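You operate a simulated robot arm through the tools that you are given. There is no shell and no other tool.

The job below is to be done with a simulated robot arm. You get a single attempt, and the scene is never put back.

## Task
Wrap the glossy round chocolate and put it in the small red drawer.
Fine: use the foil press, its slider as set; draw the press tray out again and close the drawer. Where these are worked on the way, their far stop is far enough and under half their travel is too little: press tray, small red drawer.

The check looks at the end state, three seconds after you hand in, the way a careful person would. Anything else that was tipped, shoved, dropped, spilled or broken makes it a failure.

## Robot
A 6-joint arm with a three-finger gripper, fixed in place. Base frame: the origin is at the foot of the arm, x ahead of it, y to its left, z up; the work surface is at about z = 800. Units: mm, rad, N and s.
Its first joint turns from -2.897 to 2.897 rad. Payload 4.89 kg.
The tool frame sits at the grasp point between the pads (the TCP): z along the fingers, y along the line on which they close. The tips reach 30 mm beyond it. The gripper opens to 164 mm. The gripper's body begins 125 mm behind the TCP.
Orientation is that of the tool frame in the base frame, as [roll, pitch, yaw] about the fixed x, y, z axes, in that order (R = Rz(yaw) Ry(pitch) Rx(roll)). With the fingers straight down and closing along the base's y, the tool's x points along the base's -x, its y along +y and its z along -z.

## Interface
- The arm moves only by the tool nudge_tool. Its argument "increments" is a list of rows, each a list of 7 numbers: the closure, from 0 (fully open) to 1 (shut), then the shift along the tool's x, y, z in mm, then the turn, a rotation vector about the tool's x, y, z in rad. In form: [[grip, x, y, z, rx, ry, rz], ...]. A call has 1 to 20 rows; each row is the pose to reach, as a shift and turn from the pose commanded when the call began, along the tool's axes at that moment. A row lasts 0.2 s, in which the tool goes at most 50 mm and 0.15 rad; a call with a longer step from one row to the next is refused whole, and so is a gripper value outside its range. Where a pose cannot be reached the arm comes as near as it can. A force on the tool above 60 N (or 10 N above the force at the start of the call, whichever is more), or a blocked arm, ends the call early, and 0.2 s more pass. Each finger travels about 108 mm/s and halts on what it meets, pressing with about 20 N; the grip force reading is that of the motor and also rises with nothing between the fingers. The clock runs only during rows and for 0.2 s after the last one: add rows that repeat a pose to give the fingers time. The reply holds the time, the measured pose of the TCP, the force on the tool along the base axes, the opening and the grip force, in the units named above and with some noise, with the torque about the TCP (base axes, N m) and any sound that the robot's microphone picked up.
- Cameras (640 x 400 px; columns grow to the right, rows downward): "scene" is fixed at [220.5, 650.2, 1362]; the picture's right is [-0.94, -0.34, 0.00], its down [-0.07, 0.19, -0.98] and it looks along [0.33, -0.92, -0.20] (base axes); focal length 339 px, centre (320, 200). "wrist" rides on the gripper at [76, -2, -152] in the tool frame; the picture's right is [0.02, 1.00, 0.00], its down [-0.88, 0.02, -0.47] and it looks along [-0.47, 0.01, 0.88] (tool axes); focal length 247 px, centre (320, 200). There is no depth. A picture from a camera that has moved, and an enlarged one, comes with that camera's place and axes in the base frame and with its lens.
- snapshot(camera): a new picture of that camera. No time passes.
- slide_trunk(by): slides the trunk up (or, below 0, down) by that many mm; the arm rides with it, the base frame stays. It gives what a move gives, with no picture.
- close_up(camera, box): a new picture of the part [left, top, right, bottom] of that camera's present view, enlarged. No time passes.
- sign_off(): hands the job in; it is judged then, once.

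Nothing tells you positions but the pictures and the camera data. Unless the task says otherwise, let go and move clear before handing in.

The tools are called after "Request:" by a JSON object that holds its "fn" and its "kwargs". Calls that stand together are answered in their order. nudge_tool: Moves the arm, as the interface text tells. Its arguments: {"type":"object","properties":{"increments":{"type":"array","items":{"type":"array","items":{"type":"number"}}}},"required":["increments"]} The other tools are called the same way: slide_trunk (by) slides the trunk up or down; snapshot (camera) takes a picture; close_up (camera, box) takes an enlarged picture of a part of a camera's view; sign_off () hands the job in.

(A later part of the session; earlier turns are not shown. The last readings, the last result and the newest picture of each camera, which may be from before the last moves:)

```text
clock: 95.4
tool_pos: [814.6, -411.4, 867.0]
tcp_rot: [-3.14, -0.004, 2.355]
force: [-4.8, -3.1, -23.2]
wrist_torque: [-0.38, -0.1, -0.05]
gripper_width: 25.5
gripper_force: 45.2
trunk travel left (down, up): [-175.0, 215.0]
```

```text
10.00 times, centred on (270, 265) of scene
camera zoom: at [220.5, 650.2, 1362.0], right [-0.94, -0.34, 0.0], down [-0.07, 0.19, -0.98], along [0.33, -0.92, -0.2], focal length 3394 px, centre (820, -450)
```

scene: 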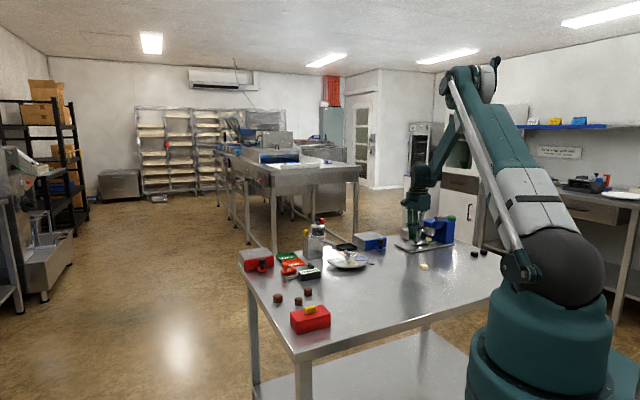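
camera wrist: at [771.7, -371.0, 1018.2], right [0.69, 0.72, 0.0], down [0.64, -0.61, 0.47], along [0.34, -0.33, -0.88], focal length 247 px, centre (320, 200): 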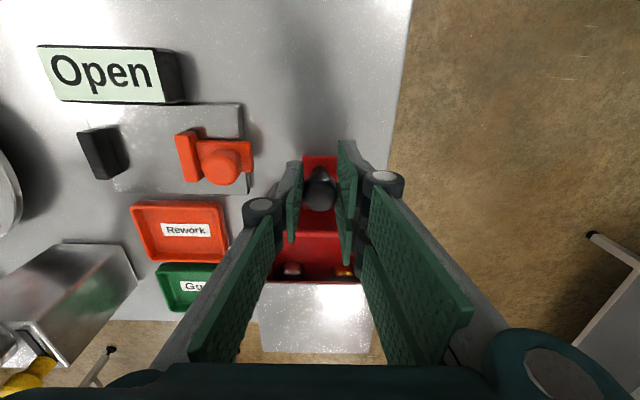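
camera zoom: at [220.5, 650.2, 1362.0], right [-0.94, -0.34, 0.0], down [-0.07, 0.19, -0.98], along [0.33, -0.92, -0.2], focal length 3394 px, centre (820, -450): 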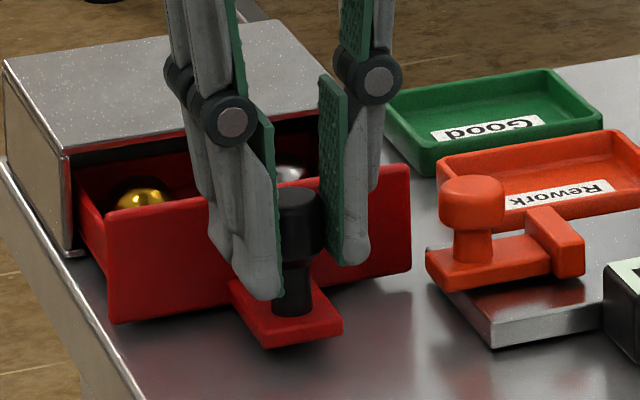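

The drawer is open 68 mm with room at the front of it. I'll release the knob and rise straight up.

Request:
{"fn": "nudge_tool", "kwargs": {"increments": [[0.95, 0, 0, 0.6, 0, 0, 0], [0.85, 0, 0, 0.6, 0, 0, 0], [0.75, 0, 0, 0.6, 0, 0, 0], [0.65, 0, 0, 0.6, 0, 0, 0], [0.65, 0, 0, 0.6, 0, 0, 0], [0.65, 0, 0, -30, 0, 0, 0], [0.65, 0, 0, -75, 0, 0, 0], [0.65, 0, 0, -120, 0, 0, 0], [0.65, 0, 0, -165, 0, 0, 0], [0.65, 0, 0, -210, 0, 0, 0]]}}

Request:
{"fn": "snapshot", "kwargs": {"camera": "wrist"}}

Request:
{"fn": "close_up", "kwargs": {"camera": "wrist", "box": [220, 110, 420, 260]}}

Request:
{"fn": "close_up", "kwargs": {"camera": "scene", "box": [240, 240, 310, 290]}}

```text
clock: 97.6
tool_pos: [818.4, -410.7, 1077.5]
tcp_rot: [3.141, -0.002, 2.357]
force: [0.6, -0.3, 0.2]
wrist_torque: [0.04, 0.12, -0.04]
gripper_width: 57.7
gripper_force: 0.0
trunk travel left (down, up): [-175.0, 215.0]
```

```text
taken
camera wrist: at [763.7, -358.0, 1228.3], right [0.69, 0.72, 0.0], down [0.64, -0.61, 0.47], along [0.34, -0.33, -0.88], focal length 247 px, centre (320, 200)
```

wrist: 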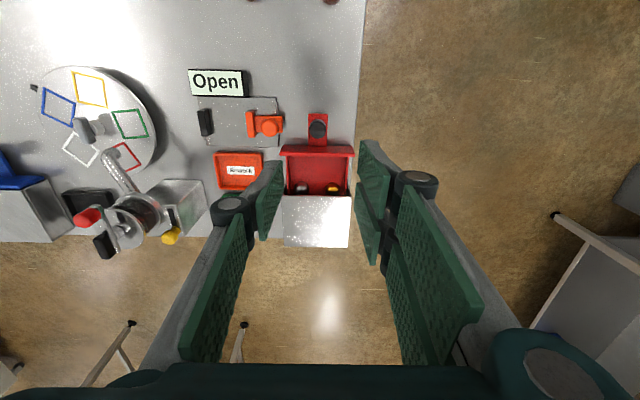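

```text
2.67 times, centred on (320, 185) of wrist
camera zoom: at [763.7, -358.0, 1228.3], right [0.69, 0.72, 0.0], down [0.64, -0.61, 0.47], along [0.34, -0.33, -0.88], focal length 659 px, centre (320, 240)
```

zoom: 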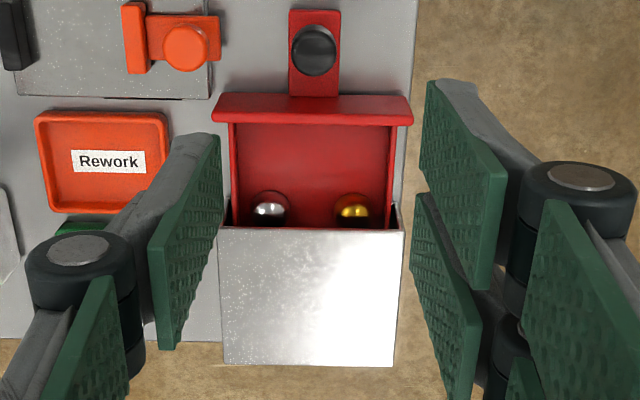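

```text
8.00 times, centred on (275, 265) of scene
camera zoom: at [220.5, 650.2, 1362.0], right [-0.94, -0.34, 0.0], down [-0.07, 0.19, -0.98], along [0.33, -0.92, -0.2], focal length 2715 px, centre (680, -320)
```

zoom: 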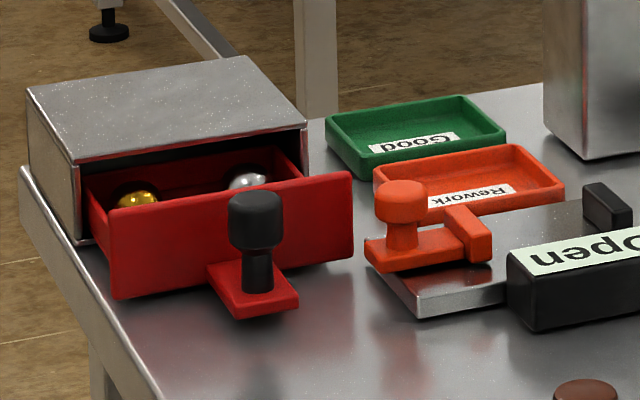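

The drawer is open with a clear spot in front of the two wrapped pieces, at about (865, -463). Now I'll go back to the press tray for the gold chocolate.

Request:
{"fn": "nudge_tool", "kwargs": {"increments": [[0.65, 4.3, -41.4, -5, 0, 0, 0], [0.65, 8.6, -82.7, -5, 0, 0, 0], [0.65, 13, -124, -5, 0, 0, 0], [0.65, 17.3, -165.5, -5, 0, 0, 0], [0.65, 21.6, -206.8, -5, 0, 0, 0], [0.65, 26, -248, -5, 0, 0, 0], [0.65, 30.3, -289.5, -5, 0, 0, 0], [0.65, 34.6, -331, -5, 0, 0, 0], [0.65, 25.4, -375.7, -5, 0, 0, 0], [0.65, 16.2, -420.4, -5, 0, 0, 0], [0.65, 7, -465, -5, 0, 0, 0], [0.65, -2.2, -510, -5, 0, 0, 0], [0.65, -11.4, -554.5, -5, 0, 0, 0], [0.65, -20.5, -599, -5, 0, 0, 0], [0.65, -29.7, -644, -5, 0, 0, 0], [0.65, -38.9, -688.6, -5, 0, 0, 0], [0.65, -48.1, -733.3, -5, 0, 0, 0], [0.65, -48.1, -733.3, -5, 0, 0, 0]]}}

Request:
{"fn": "snapshot", "kwargs": {"camera": "wrist"}}

Request:
{"fn": "close_up", "kwargs": {"camera": "wrist", "box": [240, 90, 400, 210]}}

```text
clock: 101.4
tool_pos: [334.0, -963.7, 1081.9]
tcp_rot: [3.14, -0.003, 2.355]
force: [-0.6, 0.1, -0.3]
wrist_torque: [0.1, -0.05, 0.01]
gripper_width: 57.2
gripper_force: 0.1
trunk travel left (down, up): [-175.0, 215.0]
```

```text
taken
camera wrist: at [278.5, -911.4, 1233.6], right [0.69, 0.72, 0.0], down [0.64, -0.61, 0.47], along [0.34, -0.33, -0.88], focal length 247 px, centre (320, 200)
```

wrist: 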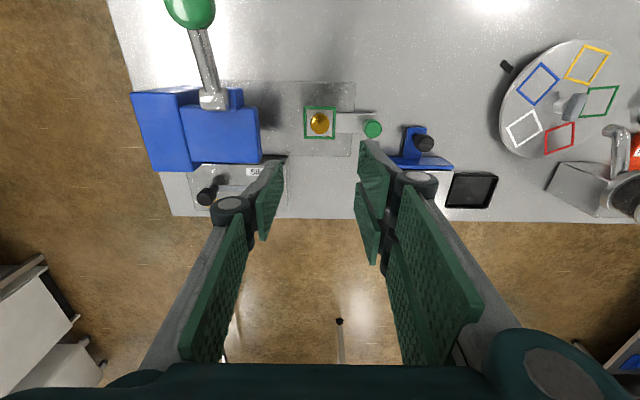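

```text
3.33 times, centred on (320, 150) of wrist
camera zoom: at [278.5, -911.4, 1233.6], right [0.69, 0.72, 0.0], down [0.64, -0.61, 0.47], along [0.34, -0.33, -0.88], focal length 823 px, centre (320, 367)
```

zoom: 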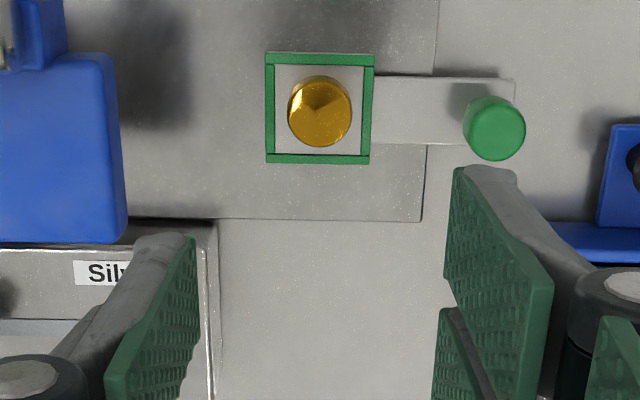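

The gold chocolate is right below. I'll descend in two stages.

Request:
{"fn": "nudge_tool", "kwargs": {"increments": [[0.66, 0, -0.5, 45, 0, 0, 0], [0.68, 0, -1, 90, 0, 0, 0], [0.68, 0.5, -1, 135, 0, 0, 0], [0.68, 0.5, -1, 180, 0, 0, 0], [0.68, 0.5, -1, 192, 0, 0, 0], [0.68, 0.5, -1, 192, 0, 0, 0]]}}

Request:
{"fn": "close_up", "kwargs": {"camera": "wrist", "box": [240, 100, 400, 220]}}

Request:
{"fn": "close_up", "kwargs": {"camera": "scene", "box": [390, 215, 440, 255]}}

```text
clock: 102.8
tool_pos: [330.2, -964.7, 890.3]
tcp_rot: [3.141, -0.001, 2.357]
force: [0.1, -0.3, 0.4]
wrist_torque: [0.03, 0.02, 0.03]
gripper_width: 52.6
gripper_force: 0.1
trunk travel left (down, up): [-175.0, 215.0]
```

```text
3.33 times, centred on (320, 160) of wrist
camera zoom: at [275.7, -912.8, 1042.8], right [0.69, 0.72, 0.0], down [0.64, -0.61, 0.47], along [0.34, -0.33, -0.88], focal length 823 px, centre (320, 333)
```

zoom: 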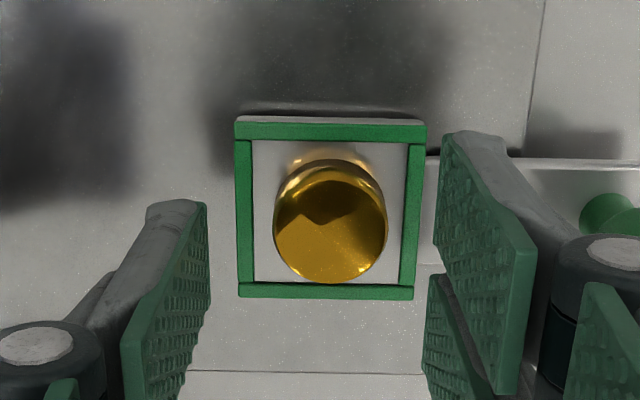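

```text
10.00 times, centred on (415, 235) of scene
camera zoom: at [220.5, 650.2, 1362.0], right [-0.94, -0.34, 0.0], down [-0.07, 0.19, -0.98], along [0.33, -0.92, -0.2], focal length 3394 px, centre (-630, -150)
```

zoom: 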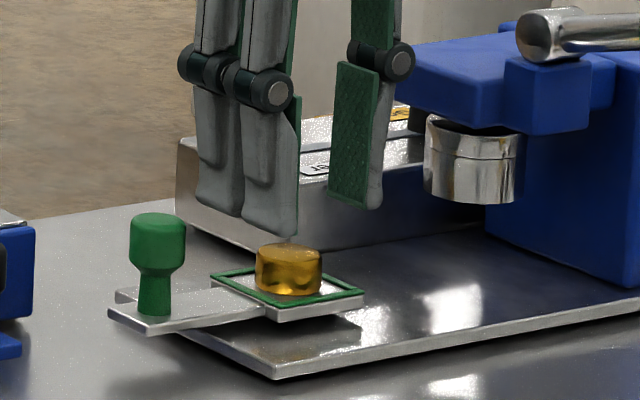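

Request:
{"fn": "nudge_tool", "kwargs": {"increments": [[0.68, 0.2, 2.4, 10, 0, 0, 0], [0.68, 0.2, 2.4, 22, 0, 0, 0], [0.68, 0.2, 2.4, 30, 0, 0, 0], [0.68, 0.2, 2.4, 31.5, 0, 0, 0], [0.68, 0.2, 2.4, 31.5, 0, 0, 0]]}}

Request:
{"fn": "close_up", "kwargs": {"camera": "wrist", "box": [240, 110, 400, 230]}}

Request:
{"fn": "close_up", "kwargs": {"camera": "scene", "box": [400, 225, 430, 250]}}

```text
clock: 104.0
tool_pos: [331.2, -961.7, 859.1]
tcp_rot: [-3.142, -0.002, 2.357]
force: [0.2, -0.6, 0.0]
wrist_torque: [0.0, 0.02, -0.02]
gripper_width: 52.6
gripper_force: 0.0
trunk travel left (down, up): [-175.0, 215.0]
```

```text
3.33 times, centred on (320, 170) of wrist
camera zoom: at [276.7, -909.9, 1010.7], right [0.69, 0.72, 0.0], down [0.64, -0.61, 0.47], along [0.34, -0.33, -0.88], focal length 823 px, centre (320, 300)
```

zoom: 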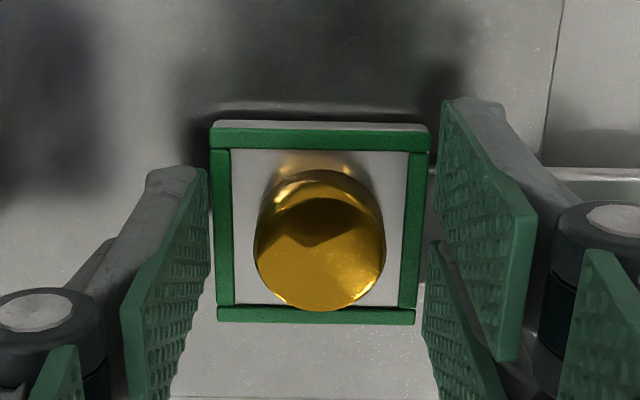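

```text
16.00 times, centred on (415, 238) of scene
camera zoom: at [220.5, 650.2, 1362.0], right [-0.94, -0.34, 0.0], down [-0.07, 0.19, -0.98], along [0.33, -0.92, -0.2], focal length 5430 px, centre (-1200, -400)
```

zoom: 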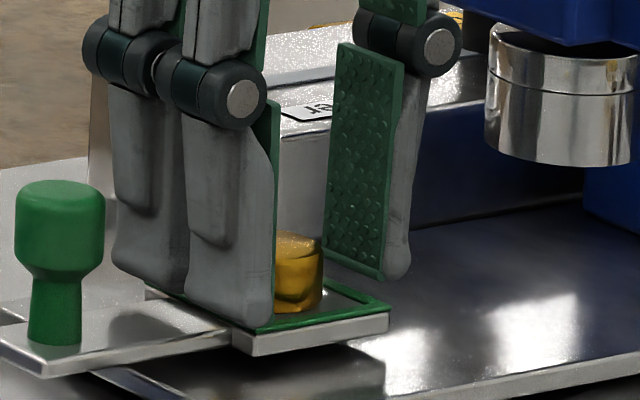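

Well centred. I'll close on the wrapped chocolate.

Request:
{"fn": "nudge_tool", "kwargs": {"increments": [[0.72, 0, 0, 0, 0, 0, 0], [0.78, 0, 0, 0, 0, 0, 0], [0.84, 0, 0, 0, 0, 0, 0], [0.9, 0, 0, 0, 0, 0, 0], [0.9, 0, 0, 0, 0, 0, 0], [0.9, 0, 0, 0, 0, 0, 0]]}}

Request:
{"fn": "nudge_tool", "kwargs": {"increments": [[0.9, 0, 0, -10, 0, 0, 0], [0.9, 0, 0, -30, 0, 0, 0], [0.9, 0, 0, -30, 0, 0, 0]]}}

Request:
{"fn": "close_up", "kwargs": {"camera": "scene", "box": [390, 215, 440, 255]}}

Request:
{"fn": "close_up", "kwargs": {"camera": "wrist", "box": [240, 110, 400, 230]}}

```text
clock: 105.4
tool_pos: [331.5, -963.0, 859.5]
tcp_rot: [-3.14, -0.003, 2.357]
force: [-0.5, 0.2, 0.6]
wrist_torque: [0.0, -0.05, 0.0]
gripper_width: 28.1
gripper_force: 19.8
trunk travel left (down, up): [-175.0, 215.0]
```

```text
clock: 106.2
tool_pos: [331.8, -961.9, 888.9]
tcp_rot: [3.141, -0.003, 2.359]
force: [0.4, -0.3, -0.3]
wrist_torque: [-0.04, 0.02, 0.01]
gripper_width: 28.0
gripper_force: 19.9
trunk travel left (down, up): [-175.0, 215.0]
```

```text
10.00 times, centred on (415, 235) of scene
camera zoom: at [220.5, 650.2, 1362.0], right [-0.94, -0.34, 0.0], down [-0.07, 0.19, -0.98], along [0.33, -0.92, -0.2], focal length 3394 px, centre (-630, -150)
```

zoom: 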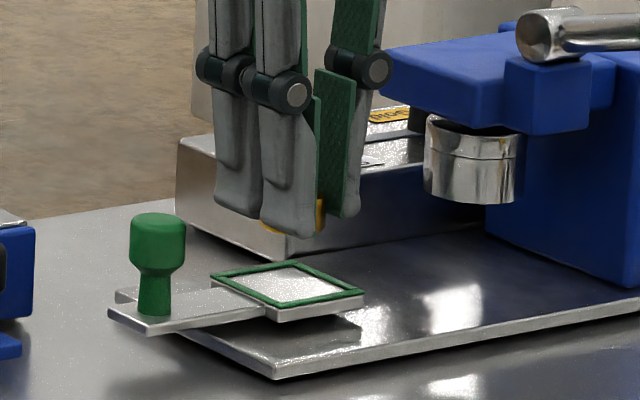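

```text
3.33 times, centred on (320, 170) of wrist
camera zoom: at [276.5, -909.2, 1041.1], right [0.69, 0.72, 0.0], down [0.64, -0.61, 0.47], along [0.34, -0.33, -0.88], focal length 823 px, centre (320, 300)
```

zoom: 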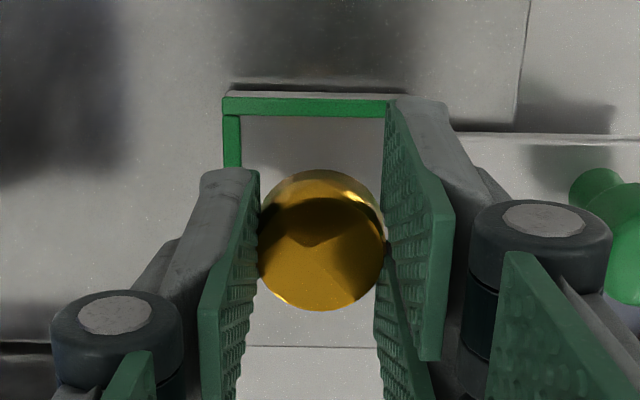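

The wrapped chocolate is held. I'll lift it and carry it to the drawer along the inside route.

Request:
{"fn": "nudge_tool", "kwargs": {"increments": [[0.9, 0, 0, -45, 0, 0, 0], [0.9, 0, 0, -90, 0, 0, 0], [0.9, 0, 0, -135, 0, 0, 0], [0.9, 0, 0, -180, 0, 0, 0], [0.9, 0, 0, -195, 0, 0, 0]]}}

Request:
{"fn": "nudge_tool", "kwargs": {"increments": [[0.9, 9, 44.8, 0, 0, 0, 0], [0.9, 18, 89.6, 0, 0, 0, 0], [0.9, 26.9, 134.3, 0, 0, 0, 0], [0.9, 35.8, 179, 0, 0, 0, 0], [0.9, 44.8, 224, 0, 0, 0, 0], [0.9, 53.7, 268.7, 0, 0, 0, 0], [0.9, 62.7, 313.4, 0, 0, 0, 0], [0.9, 71.6, 358, 0, 0, 0, 0], [0.9, 80.6, 403, 0, 0, 0, 0], [0.9, 67.5, 444, 0, 0, 0, 0], [0.9, 54.4, 485, 0, 0, 0, 0], [0.9, 41.3, 526, 0, 0, 0, 0], [0.9, 28.2, 567, 0, 0, 0, 0], [0.9, 15.1, 608, 0, 0, 0, 0], [0.9, 2, 649, 0, 0, 0, 0], [0.9, -11.1, 690, 0, 0, 0, 0], [0.9, -24.2, 730.4, 0, 0, 0, 0], [0.9, -24.2, 730.4, 0, 0, 0, 0]]}}

Request:
{"fn": "snapshot", "kwargs": {"camera": "wrist"}}

Request:
{"fn": "close_up", "kwargs": {"camera": "wrist", "box": [220, 80, 420, 220]}}

```text
clock: 107.4
tool_pos: [330.6, -961.3, 1083.5]
tcp_rot: [3.141, -0.003, 2.357]
force: [-0.2, 0.6, 1.1]
wrist_torque: [0.0, -0.01, -0.01]
gripper_width: 28.1
gripper_force: 19.6
trunk travel left (down, up): [-175.0, 215.0]
```

```text
clock: 111.2
tool_pos: [863.6, -464.4, 1081.8]
tcp_rot: [3.14, 0.0, 2.356]
force: [0.5, 1.2, -1.0]
wrist_torque: [0.02, 0.04, -0.01]
gripper_width: 27.9
gripper_force: 20.3
trunk travel left (down, up): [-175.0, 215.0]
```

```text
taken
camera wrist: at [809.2, -411.2, 1233.2], right [0.69, 0.72, 0.0], down [0.64, -0.61, 0.47], along [0.34, -0.33, -0.88], focal length 247 px, centre (320, 200)
```

wrist: 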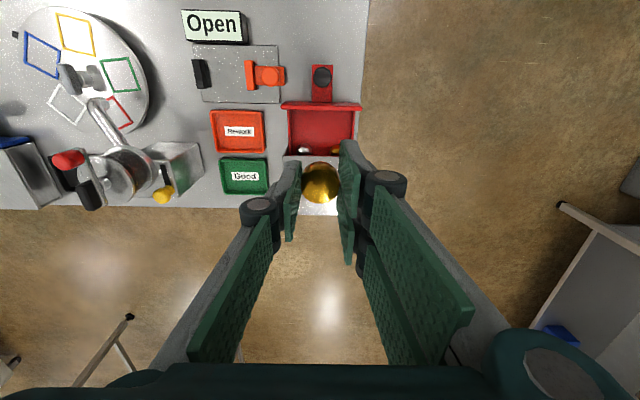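

```text
2.86 times, centred on (320, 150) of wrist
camera zoom: at [809.2, -411.2, 1233.2], right [0.69, 0.72, 0.0], down [0.64, -0.61, 0.47], along [0.34, -0.33, -0.88], focal length 706 px, centre (320, 343)
```

zoom: 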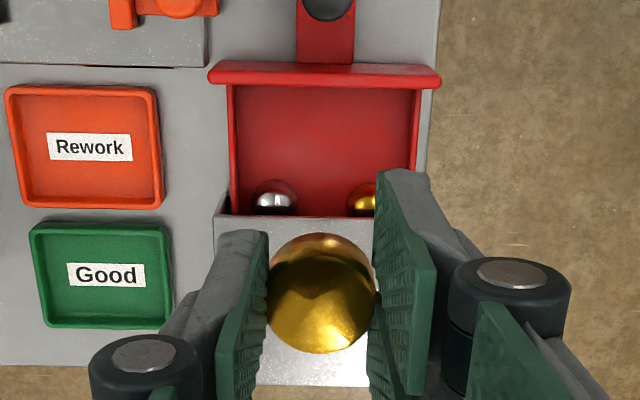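

Over the drawer the tool is nearly at the free spot. I'll shift slightly and descend to just above the rim for a check.

Request:
{"fn": "nudge_tool", "kwargs": {"increments": [[0.9, -1.5, 1, 40, 0, 0, 0], [0.9, -3, 2, 80, 0, 0, 0], [0.9, -3, 2, 120, 0, 0, 0], [0.9, -3, 2, 155, 0, 0, 0], [0.9, -3, 2, 172, 0, 0, 0], [0.9, -3, 2, 172, 0, 0, 0]]}}

Request:
{"fn": "close_up", "kwargs": {"camera": "wrist", "box": [220, 80, 420, 230]}}

Request:
{"fn": "close_up", "kwargs": {"camera": "scene", "box": [235, 225, 305, 285]}}

```text
clock: 112.6
tool_pos: [866.9, -464.0, 912.1]
tcp_rot: [3.141, -0.002, 2.356]
force: [0.2, -0.2, 0.1]
wrist_torque: [0.04, 0.01, 0.04]
gripper_width: 27.9
gripper_force: 20.1
trunk travel left (down, up): [-175.0, 215.0]
```

```text
2.67 times, centred on (320, 155) of wrist
camera zoom: at [812.5, -410.6, 1063.1], right [0.69, 0.72, 0.0], down [0.64, -0.61, 0.47], along [0.34, -0.33, -0.88], focal length 659 px, centre (320, 320)
```

zoom: 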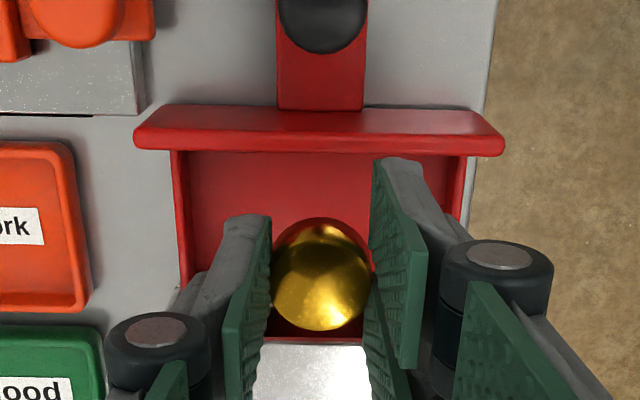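

```text
6.67 times, centred on (270, 255) of scene
camera zoom: at [220.5, 650.2, 1362.0], right [-0.94, -0.34, 0.0], down [-0.07, 0.19, -0.98], along [0.33, -0.92, -0.2], focal length 2262 px, centre (653, -167)
```

zoom: 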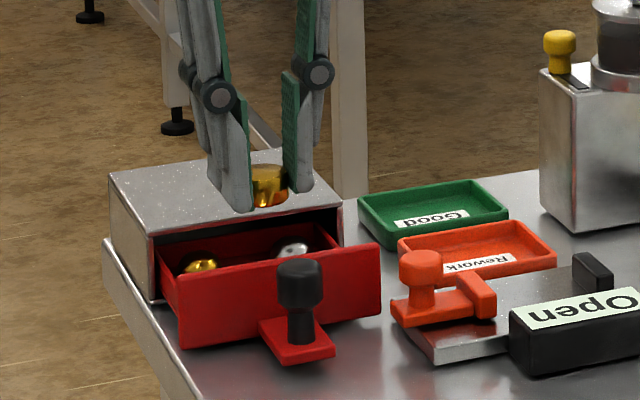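

Request:
{"fn": "nudge_tool", "kwargs": {"increments": [[0.9, -1, 0, 20, 0, 0, 0], [0.9, -2, 0, 40, 0, 0, 0], [0.9, -2, 0, 52, 0, 0, 0], [0.9, -2, 0, 58, 0, 0, 0], [0.9, -2, 0, 58, 0, 0, 0]]}}

Request:
{"fn": "close_up", "kwargs": {"camera": "wrist", "box": [220, 80, 420, 230]}}

Request:
{"fn": "close_up", "kwargs": {"camera": "scene", "box": [240, 240, 300, 285]}}

```text
clock: 113.2
tool_pos: [870.1, -461.5, 879.1]
tcp_rot: [3.14, 0.0, 2.356]
force: [1.7, 2.7, 33.9]
wrist_torque: [1.05, 0.06, -0.18]
gripper_width: 28.7
gripper_force: 19.9
trunk travel left (down, up): [-175.0, 215.0]
stopped in row 3: the force on the tool passed its limit at 72 N (the readings are from after the stop); the commanded pose is now the measured one
```

```text
2.67 times, centred on (320, 155) of wrist
camera zoom: at [814.0, -409.8, 1029.6], right [0.69, 0.72, 0.0], down [0.64, -0.61, 0.47], along [0.34, -0.33, -0.88], focal length 659 px, centre (320, 320)
```

zoom: 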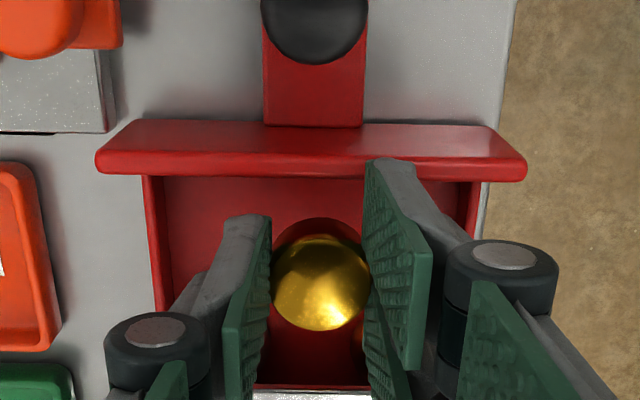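

```text
8.89 times, centred on (270, 262) of scene
camera zoom: at [220.5, 650.2, 1362.0], right [-0.94, -0.34, 0.0], down [-0.07, 0.19, -0.98], along [0.33, -0.92, -0.2], focal length 3016 px, centre (764, -356)
```

zoom: 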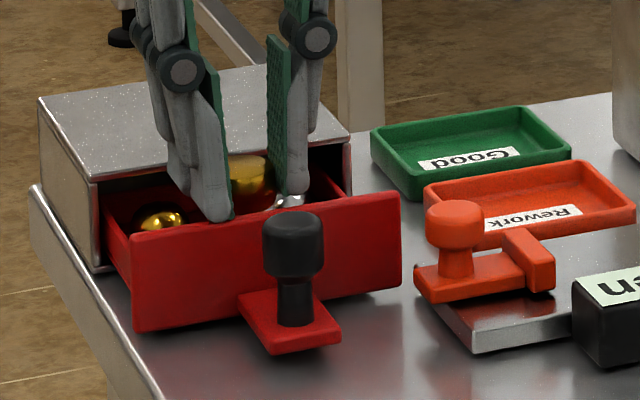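

The gripper's +y side has two side-by-side fingers, and the front one touched the drawer's front panel; the torque reading confirms the contact point. I'll back up and turn 90° so the wide jaw runs parallel to the panel.

Request:
{"fn": "nudge_tool", "kwargs": {"increments": [[0.9, -1, 0, -5, 0, 0, 0], [0.9, -3, 0, -40, 0, 0, 0], [0.9, -3, 0, -81, 0, 0, 0]]}}

Request:
{"fn": "close_up", "kwargs": {"camera": "wrist", "box": [220, 60, 420, 210]}}

Request:
{"fn": "close_up", "kwargs": {"camera": "scene", "box": [235, 225, 305, 285]}}

```text
clock: 114.0
tool_pos: [873.4, -466.6, 955.8]
tcp_rot: [3.14, 0.0, 2.356]
force: [1.5, -0.5, -0.9]
wrist_torque: [0.11, 0.2, 0.0]
gripper_width: 27.9
gripper_force: 20.3
trunk travel left (down, up): [-175.0, 215.0]
```

```text
2.67 times, centred on (320, 135) of wrist
camera zoom: at [818.7, -414.3, 1107.0], right [0.69, 0.72, 0.0], down [0.64, -0.61, 0.47], along [0.34, -0.32, -0.88], focal length 659 px, centre (320, 373)
```

zoom: 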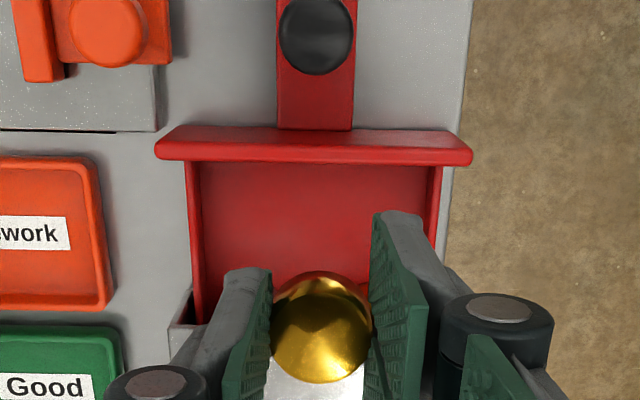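

```text
6.67 times, centred on (270, 255) of scene
camera zoom: at [220.5, 650.2, 1362.0], right [-0.94, -0.34, 0.0], down [-0.07, 0.19, -0.98], along [0.33, -0.92, -0.2], focal length 2262 px, centre (653, -167)
```

zoom: 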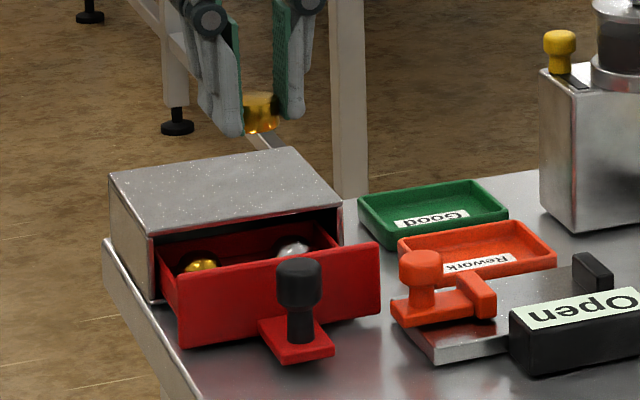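

Nothing was disturbed. I'll rotate 90° at this height and shift to the centre of the free space.

Request:
{"fn": "nudge_tool", "kwargs": {"increments": [[0.9, 0, -0.3, 0, 0, 0, -0.143], [0.9, 0.2, -0.6, 0, 0, 0, -0.286], [0.9, 0.3, -0.9, 0, 0, 0, -0.428], [0.9, 0.4, -1.2, 0, 0, 0, -0.571], [0.9, 0.5, -1.5, 0, 0, 0, -0.714], [0.9, 0.6, -1.8, 0, 0, 0, -0.857], [0.9, 0.7, -2.1, 0, 0, 0, -1.0], [0.9, 0.8, -2.4, 0, 0, 0, -1.142], [0.9, 0.9, -2.7, 0, 0, 0, -1.285], [0.9, 1, -3, 0, 0, 0, -1.428], [0.9, 1, -3, 0, 0, 0, -1.571], [0.9, 1, -3, 0, 0, 0, -1.571]]}}

Request:
{"fn": "snapshot", "kwargs": {"camera": "wrist"}}

Request:
{"fn": "close_up", "kwargs": {"camera": "wrist", "box": [220, 60, 420, 230]}}

Request:
{"fn": "close_up", "kwargs": {"camera": "scene", "box": [235, 215, 315, 285]}}

```text
clock: 116.6
tool_pos: [868.7, -466.9, 955.5]
tcp_rot: [3.141, 0.002, -2.354]
force: [-0.6, -0.5, -0.4]
wrist_torque: [0.0, -0.01, -0.01]
gripper_width: 27.9
gripper_force: 20.3
trunk travel left (down, up): [-175.0, 215.0]
```

```text
taken
camera wrist: at [816.9, -522.6, 1106.9], right [-0.72, 0.69, 0.0], down [0.61, 0.64, 0.47], along [0.33, 0.34, -0.88], focal length 247 px, centre (320, 200)
```

wrist: 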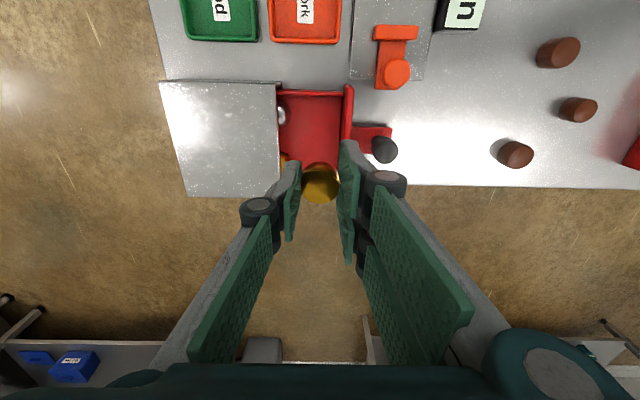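

```text
2.35 times, centred on (320, 145) of wrist
camera zoom: at [816.9, -522.6, 1106.9], right [-0.72, 0.69, 0.0], down [0.61, 0.64, 0.47], along [0.33, 0.34, -0.88], focal length 581 px, centre (320, 329)
```

zoom: 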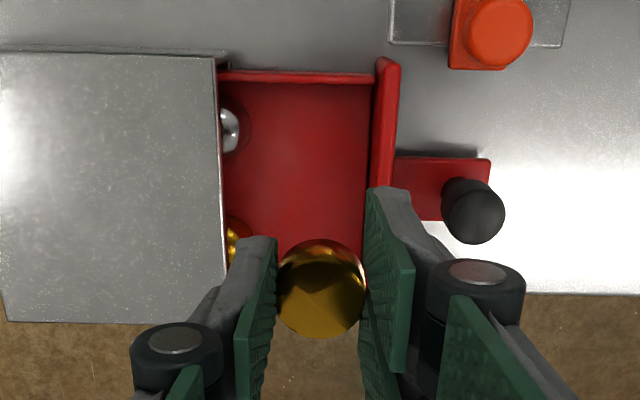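

```text
5.71 times, centred on (275, 250) of scene
camera zoom: at [220.5, 650.2, 1362.0], right [-0.94, -0.34, 0.0], down [-0.07, 0.19, -0.98], along [0.33, -0.92, -0.2], focal length 1939 px, centre (577, -86)
```

zoom: 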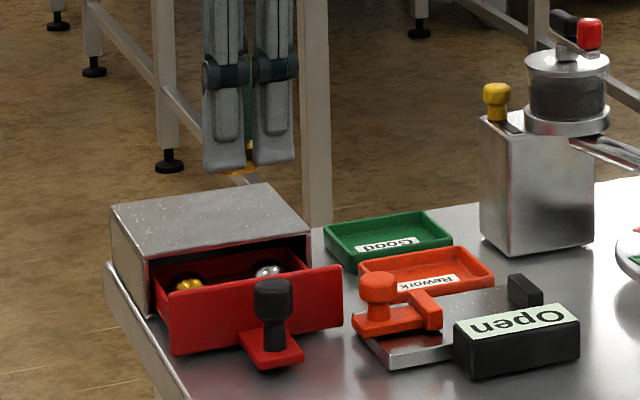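

Request:
{"fn": "close_up", "kwargs": {"camera": "wrist", "box": [260, 75, 400, 165]}}

```text
4.44 times, centred on (330, 120) of wrist
camera zoom: at [816.9, -522.6, 1106.9], right [-0.72, 0.69, 0.0], down [0.61, 0.64, 0.47], along [0.33, 0.34, -0.88], focal length 1098 px, centre (276, 556)
```

zoom: 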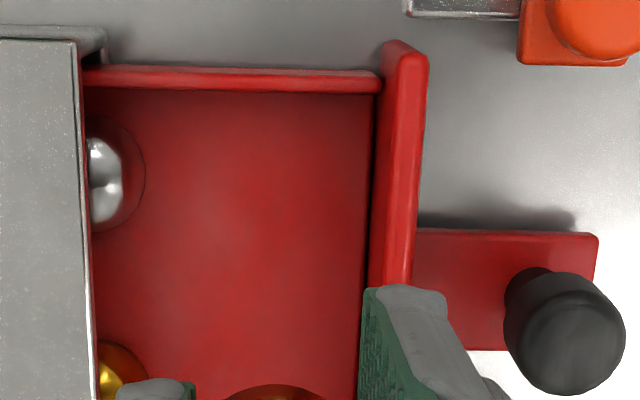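

The layout is clear: the inner walls, panel and two pieces leave room. I'll shift slightly away from the panel and lower to just above the rim.

Request:
{"fn": "nudge_tool", "kwargs": {"increments": [[0.9, 1.2, -2.5, 20, 0, 0, 0], [0.9, 2.5, -5, 45, 0, 0, 0], [0.9, 2.5, -5, 63, 0, 0, 0], [0.9, 2.5, -5, 63, 0, 0, 0]]}}

Request:
{"fn": "close_up", "kwargs": {"camera": "wrist", "box": [220, 60, 420, 230]}}

Request:
{"fn": "close_up", "kwargs": {"camera": "scene", "box": [240, 235, 300, 285]}}

```text
clock: 117.6
tool_pos: [872.0, -472.4, 892.8]
tcp_rot: [3.14, 0.001, -2.355]
force: [0.6, -0.7, -0.2]
wrist_torque: [-0.01, 0.0, 0.0]
gripper_width: 28.1
gripper_force: 19.5
trunk travel left (down, up): [-175.0, 215.0]
```

```text
2.35 times, centred on (320, 145) of wrist
camera zoom: at [819.0, -528.3, 1044.0], right [-0.72, 0.69, 0.0], down [0.61, 0.64, 0.47], along [0.33, 0.34, -0.88], focal length 581 px, centre (320, 329)
```

zoom: 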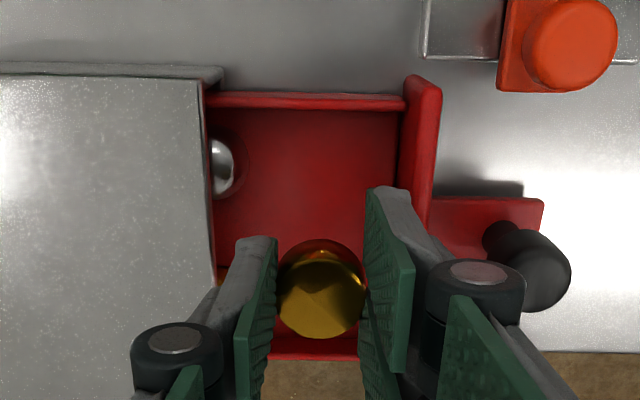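

```text
8.00 times, centred on (270, 260) of scene
camera zoom: at [220.5, 650.2, 1362.0], right [-0.94, -0.34, 0.0], down [-0.07, 0.19, -0.98], along [0.33, -0.92, -0.2], focal length 2715 px, centre (720, -280)
```

zoom: 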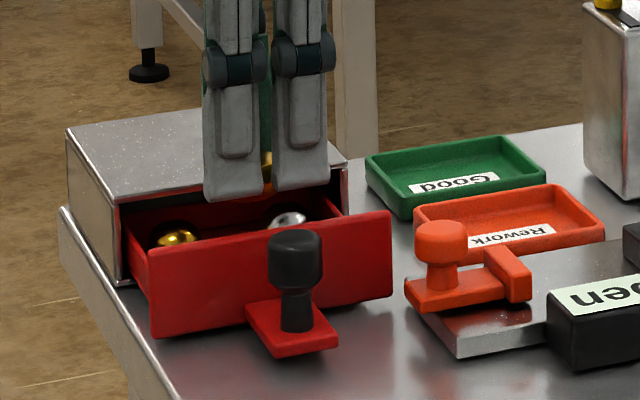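

Clearances look good on all sides: about 7 mm to the panel, and the single finger lines up with the gap between the pieces. I'll descend slowly.

Request:
{"fn": "nudge_tool", "kwargs": {"increments": [[0.9, 1, 0, 8, 0, 0, 0], [0.9, 2, 0, 16, 0, 0, 0], [0.9, 2, 0, 23, 0, 0, 0], [0.9, 2, 0, 29, 0, 0, 0], [0.9, 2, 0, 35, 0, 0, 0], [0.9, 2, 0, 35, 0, 0, 0]]}}

Request:
{"fn": "close_up", "kwargs": {"camera": "wrist", "box": [220, 60, 420, 230]}}

Request:
{"fn": "close_up", "kwargs": {"camera": "scene", "box": [240, 235, 300, 285]}}

```text
clock: 119.0
tool_pos: [868.8, -472.2, 858.5]
tcp_rot: [3.14, 0.002, -2.356]
force: [0.1, 0.3, 0.0]
wrist_torque: [-0.02, -0.02, 0.0]
gripper_width: 27.9
gripper_force: 20.1
trunk travel left (down, up): [-175.0, 215.0]
```

```text
2.35 times, centred on (320, 145) of wrist
camera zoom: at [816.6, -528.5, 1009.4], right [-0.72, 0.69, 0.0], down [0.61, 0.64, 0.47], along [0.33, 0.34, -0.88], focal length 581 px, centre (320, 329)
```

zoom: 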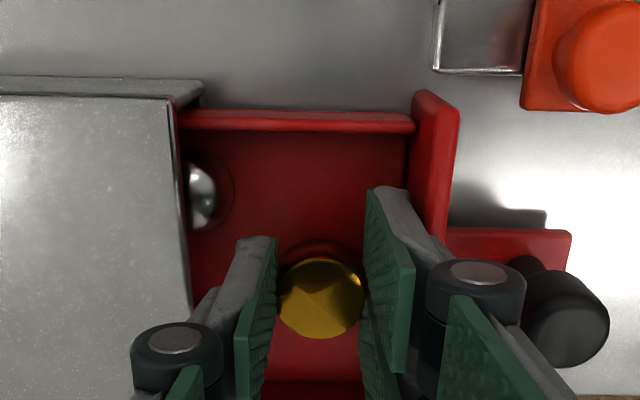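

```text
8.00 times, centred on (270, 260) of scene
camera zoom: at [220.5, 650.2, 1362.0], right [-0.94, -0.34, 0.0], down [-0.07, 0.19, -0.98], along [0.33, -0.92, -0.2], focal length 2715 px, centre (720, -280)
```

zoom: 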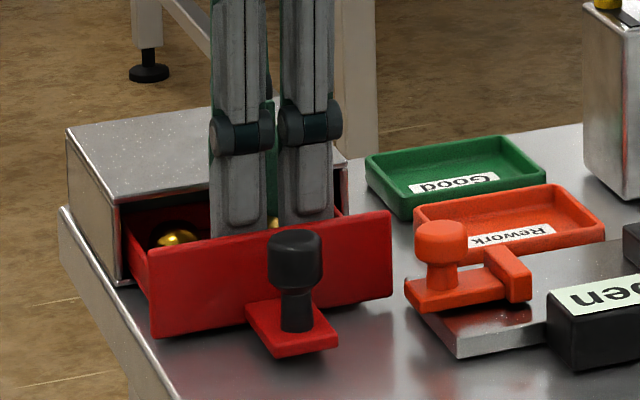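

No contact so far and the fingers are inside the drawer. I'll continue down gently until the chocolate touches the floor.

Request:
{"fn": "nudge_tool", "kwargs": {"increments": [[0.9, 0, 0, 2, 0, 0, 0], [0.9, 0, 0, 4, 0, 0, 0], [0.9, 0, 0, 6, 0, 0, 0], [0.9, 0, 0, 6, 0, 0, 0]]}}

Request:
{"fn": "nudge_tool", "kwargs": {"increments": [[0.9, 0, 0, 1.5, 0, 0, 0], [0.9, 0, 0, 3, 0, 0, 0], [0.9, 0, 0, 3, 0, 0, 0]]}}

```text
clock: 120.0
tool_pos: [868.9, -471.2, 853.4]
tcp_rot: [3.141, 0.001, -2.355]
force: [-0.3, -0.8, 40.8]
wrist_torque: [0.86, 0.83, 0.03]
gripper_width: 27.7
gripper_force: 20.1
trunk travel left (down, up): [-175.0, 215.0]
```

```text
clock: 120.5
tool_pos: [869.2, -470.8, 854.7]
tcp_rot: [3.141, 0.001, -2.356]
force: [-0.1, -0.4, 40.5]
wrist_torque: [0.79, 0.78, 0.06]
gripper_width: 28.0
gripper_force: 20.1
trunk travel left (down, up): [-175.0, 215.0]
stopped in row 2: the force on the tool passed its limit at 64 N (the readings are from after the stop); the commanded pose is now the measured one
```

The backs of the two fingers rest on the panel's top edge, so I need a bit more room. I'll lift 6 mm and use the jaw to nudge the drawer open a few millimetres further; there's about 20 mm before the orange slide.

Request:
{"fn": "nudge_tool", "kwargs": {"increments": [[0.9, 0, -1, -3, 0, 0, 0], [0.9, 0, -1, -7, 0, 0, 0], [0.9, 0, -1, -7, 0, 0, 0]]}}

Request:
{"fn": "nudge_tool", "kwargs": {"increments": [[0.9, 0, 2, 0, 0, 0, 0], [0.9, 0, 4, 0, 0, 0, 0], [0.9, 0, 6, 0, 0, 0, 0], [0.9, 0, 6, 0, 0, 0, 0]]}}

Request:
{"fn": "close_up", "kwargs": {"camera": "wrist", "box": [220, 60, 420, 230]}}

```text
clock: 121.3
tool_pos: [870.7, -472.8, 858.4]
tcp_rot: [-3.141, 0.003, -2.355]
force: [0.5, 0.6, 0.0]
wrist_torque: [-0.02, 0.01, 0.0]
gripper_width: 28.2
gripper_force: 20.1
trunk travel left (down, up): [-175.0, 215.0]
```

```text
clock: 122.3
tool_pos: [866.8, -469.4, 859.6]
tcp_rot: [3.14, 0.003, -2.356]
force: [0.3, -1.3, 0.7]
wrist_torque: [0.0, -0.02, 0.01]
gripper_width: 27.8
gripper_force: 19.7
trunk travel left (down, up): [-175.0, 215.0]
```

```text
2.35 times, centred on (320, 145) of wrist
camera zoom: at [813.7, -524.4, 1009.7], right [-0.72, 0.69, 0.0], down [0.61, 0.64, 0.47], along [0.33, 0.34, -0.88], focal length 581 px, centre (320, 329)
```

zoom: 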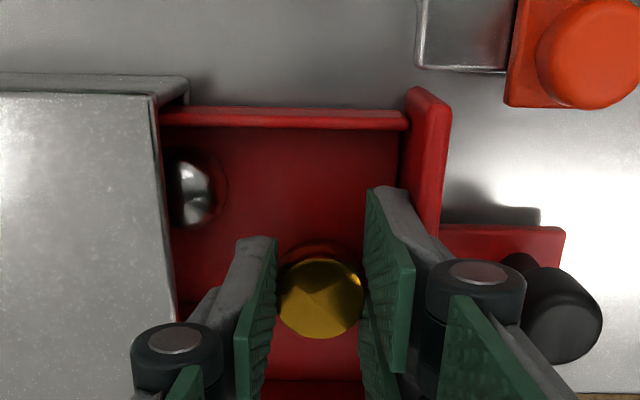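

Request:
{"fn": "nudge_tool", "kwargs": {"increments": [[0.9, 0, 2, 0, 0, 0, 0], [0.9, 0, 4, 0, 0, 0, 0], [0.9, 0, 6, 0, 0, 0, 0], [0.9, 0, 8, 0, 0, 0, 0], [0.9, 0, 8, 0, 0, 0, 0]]}}

Request:
{"fn": "close_up", "kwargs": {"camera": "wrist", "box": [220, 60, 420, 230]}}

Request:
{"fn": "close_up", "kwargs": {"camera": "scene", "box": [240, 235, 310, 285]}}

```text
clock: 123.5
tool_pos: [860.8, -463.6, 858.4]
tcp_rot: [3.14, 0.003, -2.358]
force: [0.1, -0.1, 1.3]
wrist_torque: [0.0, -0.03, -0.05]
gripper_width: 28.0
gripper_force: 20.3
trunk travel left (down, up): [-175.0, 215.0]
```

```text
2.35 times, centred on (320, 145) of wrist
camera zoom: at [808.0, -519.2, 1009.4], right [-0.72, 0.69, 0.0], down [0.61, 0.64, 0.47], along [0.33, 0.34, -0.88], focal length 581 px, centre (320, 329)
```

zoom: 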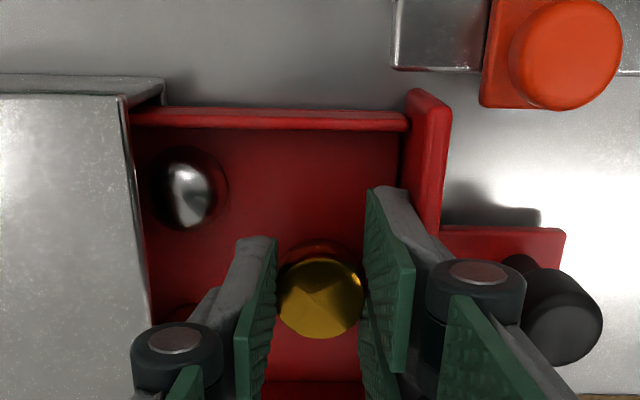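

```text
8.00 times, centred on (275, 260) of scene
camera zoom: at [220.5, 650.2, 1362.0], right [-0.94, -0.34, 0.0], down [-0.07, 0.19, -0.98], along [0.33, -0.92, -0.2], focal length 2715 px, centre (680, -280)
```

zoom: 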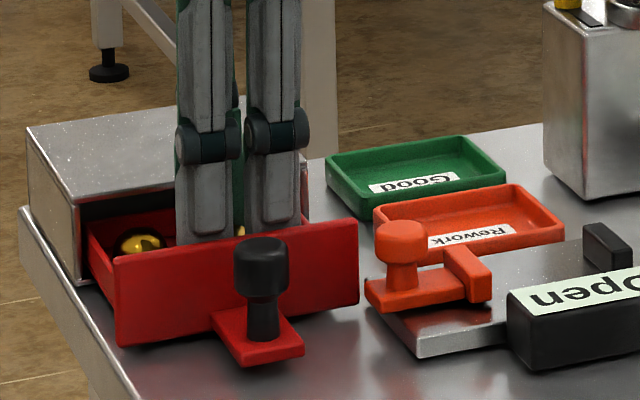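

The drawer slid along freely by about 10 mm, and the orange slide is still 10 mm away. I'll back the jaw off the panel and continue lowering.

Request:
{"fn": "nudge_tool", "kwargs": {"increments": [[0.9, 0.5, -2.5, 0, 0, 0, 0], [0.9, 1, -5, 0, 0, 0, 0], [0.9, 1, -5, 2, 0, 0, 0], [0.9, 1, -5, 4, 0, 0, 0], [0.9, 1, -5, 4, 0, 0, 0]]}}

Request:
{"fn": "nudge_tool", "kwargs": {"increments": [[0.9, 0, 0, 1.5, 0, 0, 0], [0.9, 0, 0, 3, 0, 0, 0], [0.9, 0, 0, 3, 0, 0, 0]]}}

```text
clock: 124.7
tool_pos: [862.7, -467.3, 854.6]
tcp_rot: [3.141, 0.002, -2.356]
force: [-0.7, 0.0, -0.4]
wrist_torque: [-0.01, 0.0, -0.02]
gripper_width: 27.7
gripper_force: 20.4
trunk travel left (down, up): [-175.0, 215.0]
```

```text
clock: 125.5
tool_pos: [863.9, -466.0, 850.7]
tcp_rot: [3.141, 0.003, -2.356]
force: [1.0, 0.3, -0.3]
wrist_torque: [-0.01, -0.02, 0.0]
gripper_width: 28.1
gripper_force: 19.6
trunk travel left (down, up): [-175.0, 215.0]
```

Past the earlier contact height with no force. I'll keep going in small steps.

Request:
{"fn": "nudge_tool", "kwargs": {"increments": [[0.9, 0, 0, 1, 0, 0, 0], [0.9, 0, 0, 2, 0, 0, 0], [0.9, 0, 0, 2, 0, 0, 0]]}}

Request:
{"fn": "nudge_tool", "kwargs": {"increments": [[0.9, 0, 0, 1, 0, 0, 0], [0.9, 0, 0, 2, 0, 0, 0], [0.9, 0, 0, 2, 0, 0, 0]]}}

Request:
{"fn": "close_up", "kwargs": {"camera": "wrist", "box": [220, 60, 420, 230]}}

```text
clock: 126.3
tool_pos: [863.2, -466.5, 849.1]
tcp_rot: [3.139, 0.003, -2.356]
force: [0.4, -1.1, -0.6]
wrist_torque: [-0.02, 0.01, -0.05]
gripper_width: 28.0
gripper_force: 20.2
trunk travel left (down, up): [-175.0, 215.0]
```

```text
clock: 127.1
tool_pos: [863.7, -467.5, 848.1]
tcp_rot: [3.139, 0.002, -2.355]
force: [-0.1, -0.5, 0.4]
wrist_torque: [-0.04, 0.03, 0.02]
gripper_width: 28.3
gripper_force: 19.9
trunk travel left (down, up): [-175.0, 215.0]
```

```text
2.35 times, centred on (320, 145) of wrist
camera zoom: at [811.3, -523.2, 998.8], right [-0.72, 0.69, 0.0], down [0.61, 0.64, 0.48], along [0.33, 0.34, -0.88], focal length 581 px, centre (320, 329)
```

zoom: 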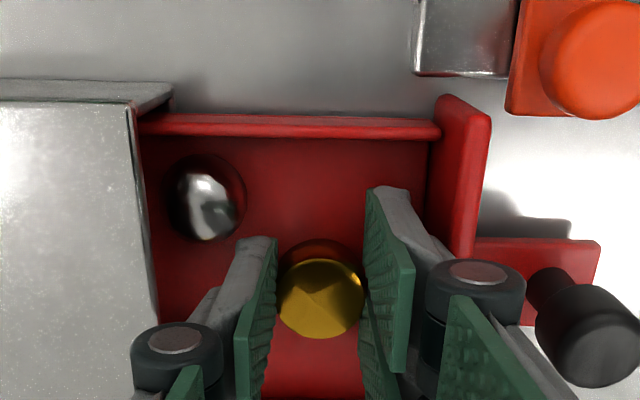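

Request:
{"fn": "nudge_tool", "kwargs": {"increments": [[0.9, 0, 0, 1, 0, 0, 0], [0.9, 0, 0, 2, 0, 0, 0], [0.9, 0, 0, 2, 0, 0, 0]]}}

Request:
{"fn": "nudge_tool", "kwargs": {"increments": [[0.9, 0, 0, 0.8, 0, 0, 0], [0.9, 0, 0, 1.5, 0, 0, 0], [0.9, 0, 0, 1.5, 0, 0, 0]]}}

```text
clock: 127.9
tool_pos: [862.8, -466.9, 847.5]
tcp_rot: [3.14, 0.002, -2.357]
force: [2.8, 1.7, 17.3]
wrist_torque: [0.12, -0.06, -0.06]
gripper_width: 27.8
gripper_force: 20.1
trunk travel left (down, up): [-175.0, 215.0]
```

```text
clock: 128.7
tool_pos: [862.9, -466.7, 845.4]
tcp_rot: [3.141, 0.001, -2.355]
force: [1.6, 0.8, 20.6]
wrist_torque: [0.12, -0.1, -0.07]
gripper_width: 27.8
gripper_force: 20.2
trunk travel left (down, up): [-175.0, 215.0]
```

The contact force is now centred under the tool, so the chocolate is on the drawer floor. I'll ease up slightly, open just a few millimetres and withdraw straight up.

Request:
{"fn": "nudge_tool", "kwargs": {"increments": [[0.9, 0, 0, -1, 0, 0, 0], [0.81, 0, 0, -1, 0, 0, 0], [0.79, 0, 0, -1, 0, 0, 0], [0.78, 0, 0, -1, 0, 0, 0], [0.78, 0, 0, -1, 0, 0, 0]]}}

Request:
{"fn": "close_up", "kwargs": {"camera": "wrist", "box": [220, 60, 420, 230]}}

```text
clock: 129.9
tool_pos: [863.3, -466.3, 844.7]
tcp_rot: [3.139, 0.002, -2.357]
force: [1.0, -0.2, -0.7]
wrist_torque: [0.01, -0.04, 0.0]
gripper_width: 35.7
gripper_force: 0.0
trunk travel left (down, up): [-175.0, 215.0]
```

```text
2.35 times, centred on (320, 145) of wrist
camera zoom: at [810.3, -523.0, 996.1], right [-0.72, 0.69, 0.0], down [0.61, 0.64, 0.47], along [0.33, 0.34, -0.88], focal length 581 px, centre (320, 329)
```

zoom: 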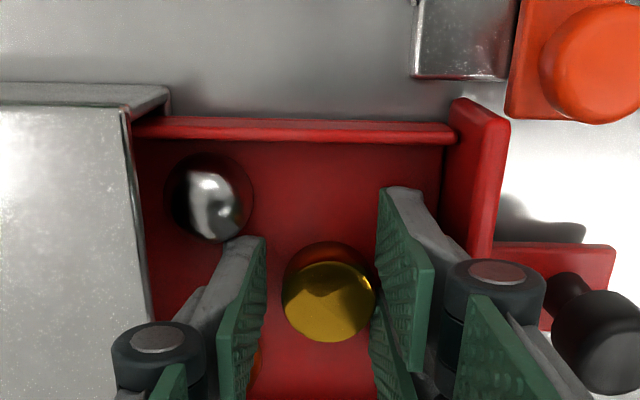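

Request:
{"fn": "nudge_tool", "kwargs": {"increments": [[0.78, 0, 0, -4, 0, 0, 0], [0.78, 0, 0, -10, 0, 0, 0], [0.78, 0, 0, -20, 0, 0, 0], [0.78, 0, 0, -20, 0, 0, 0]]}}

Request:
{"fn": "close_up", "kwargs": {"camera": "wrist", "box": [220, 60, 420, 230]}}

```text
clock: 130.9
tool_pos: [863.5, -466.8, 863.8]
tcp_rot: [3.14, 0.002, -2.355]
force: [0.3, 0.5, 1.2]
wrist_torque: [-0.01, 0.04, -0.01]
gripper_width: 36.2
gripper_force: 0.1
trunk travel left (down, up): [-175.0, 215.0]
```

```text
2.35 times, centred on (320, 145) of wrist
camera zoom: at [810.2, -522.8, 1015.8], right [-0.72, 0.69, 0.0], down [0.61, 0.64, 0.48], along [0.33, 0.34, -0.88], focal length 581 px, centre (320, 329)
```

zoom: 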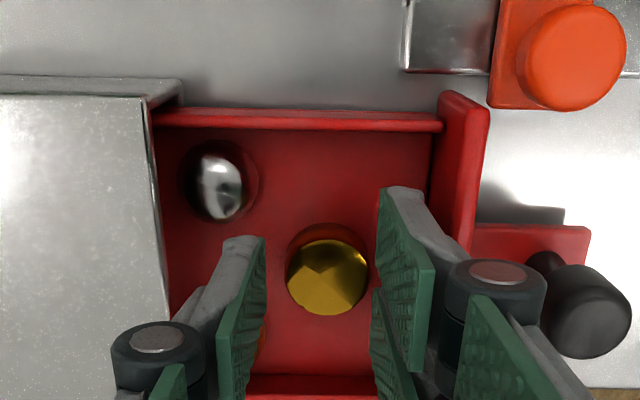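

The chocolate stays put. I'll rise clear and view the drawer.

Request:
{"fn": "nudge_tool", "kwargs": {"increments": [[0.78, 0, 0, -30, 0, 0, 0], [0.78, 0, 0, -75, 0, 0, 0], [0.75, 0, 0, -120, 0, 0, 0], [0.7, 0, 0, -165, 0, 0, 0], [0.7, 0, 0, -190, 0, 0, 0]]}}

Request:
{"fn": "snapshot", "kwargs": {"camera": "wrist"}}

Request:
{"fn": "close_up", "kwargs": {"camera": "wrist", "box": [240, 40, 420, 180]}}

Request:
{"fn": "close_up", "kwargs": {"camera": "scene", "box": [235, 235, 315, 290]}}

```text
clock: 132.1
tool_pos: [863.0, -467.8, 1053.3]
tcp_rot: [3.14, 0.001, -2.357]
force: [0.2, 0.3, -1.1]
wrist_torque: [0.01, 0.03, 0.0]
gripper_width: 49.2
gripper_force: 0.0
trunk travel left (down, up): [-175.0, 215.0]
```

```text
taken
camera wrist: at [810.3, -524.2, 1204.4], right [-0.72, 0.69, 0.0], down [0.61, 0.64, 0.47], along [0.33, 0.34, -0.88], focal length 247 px, centre (320, 200)
```

wrist: 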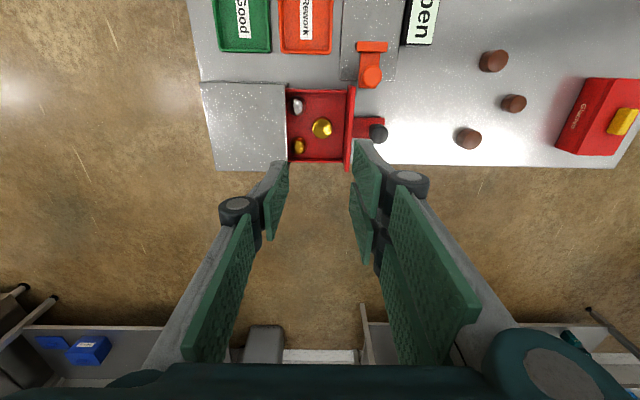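

```text
2.86 times, centred on (330, 110) of wrist
camera zoom: at [810.3, -524.2, 1204.4], right [-0.72, 0.69, 0.0], down [0.61, 0.64, 0.47], along [0.33, 0.34, -0.88], focal length 706 px, centre (291, 457)
```

zoom: 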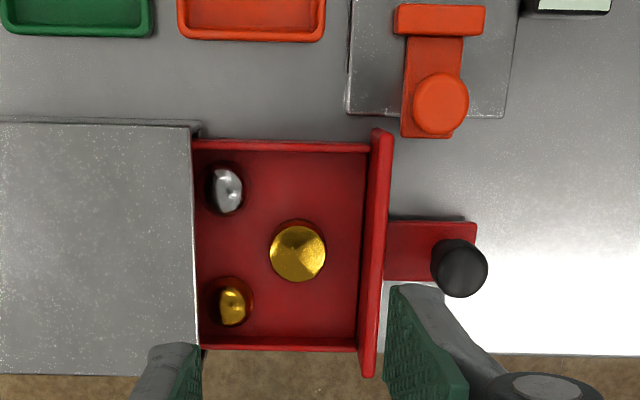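

```text
7.27 times, centred on (275, 262) of scene
camera zoom: at [220.5, 650.2, 1362.0], right [-0.94, -0.34, 0.0], down [-0.07, 0.19, -0.98], along [0.33, -0.92, -0.2], focal length 2468 px, centre (647, -254)
```

zoom: 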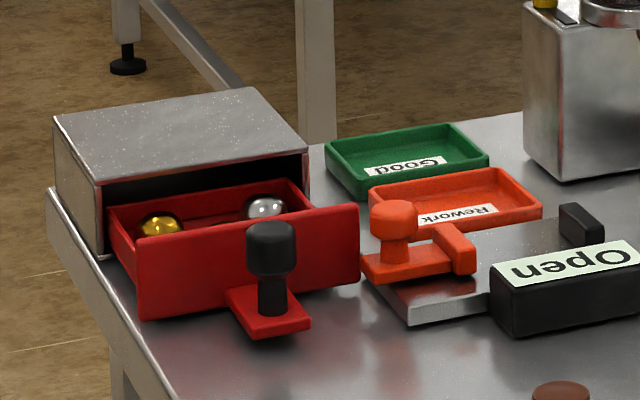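

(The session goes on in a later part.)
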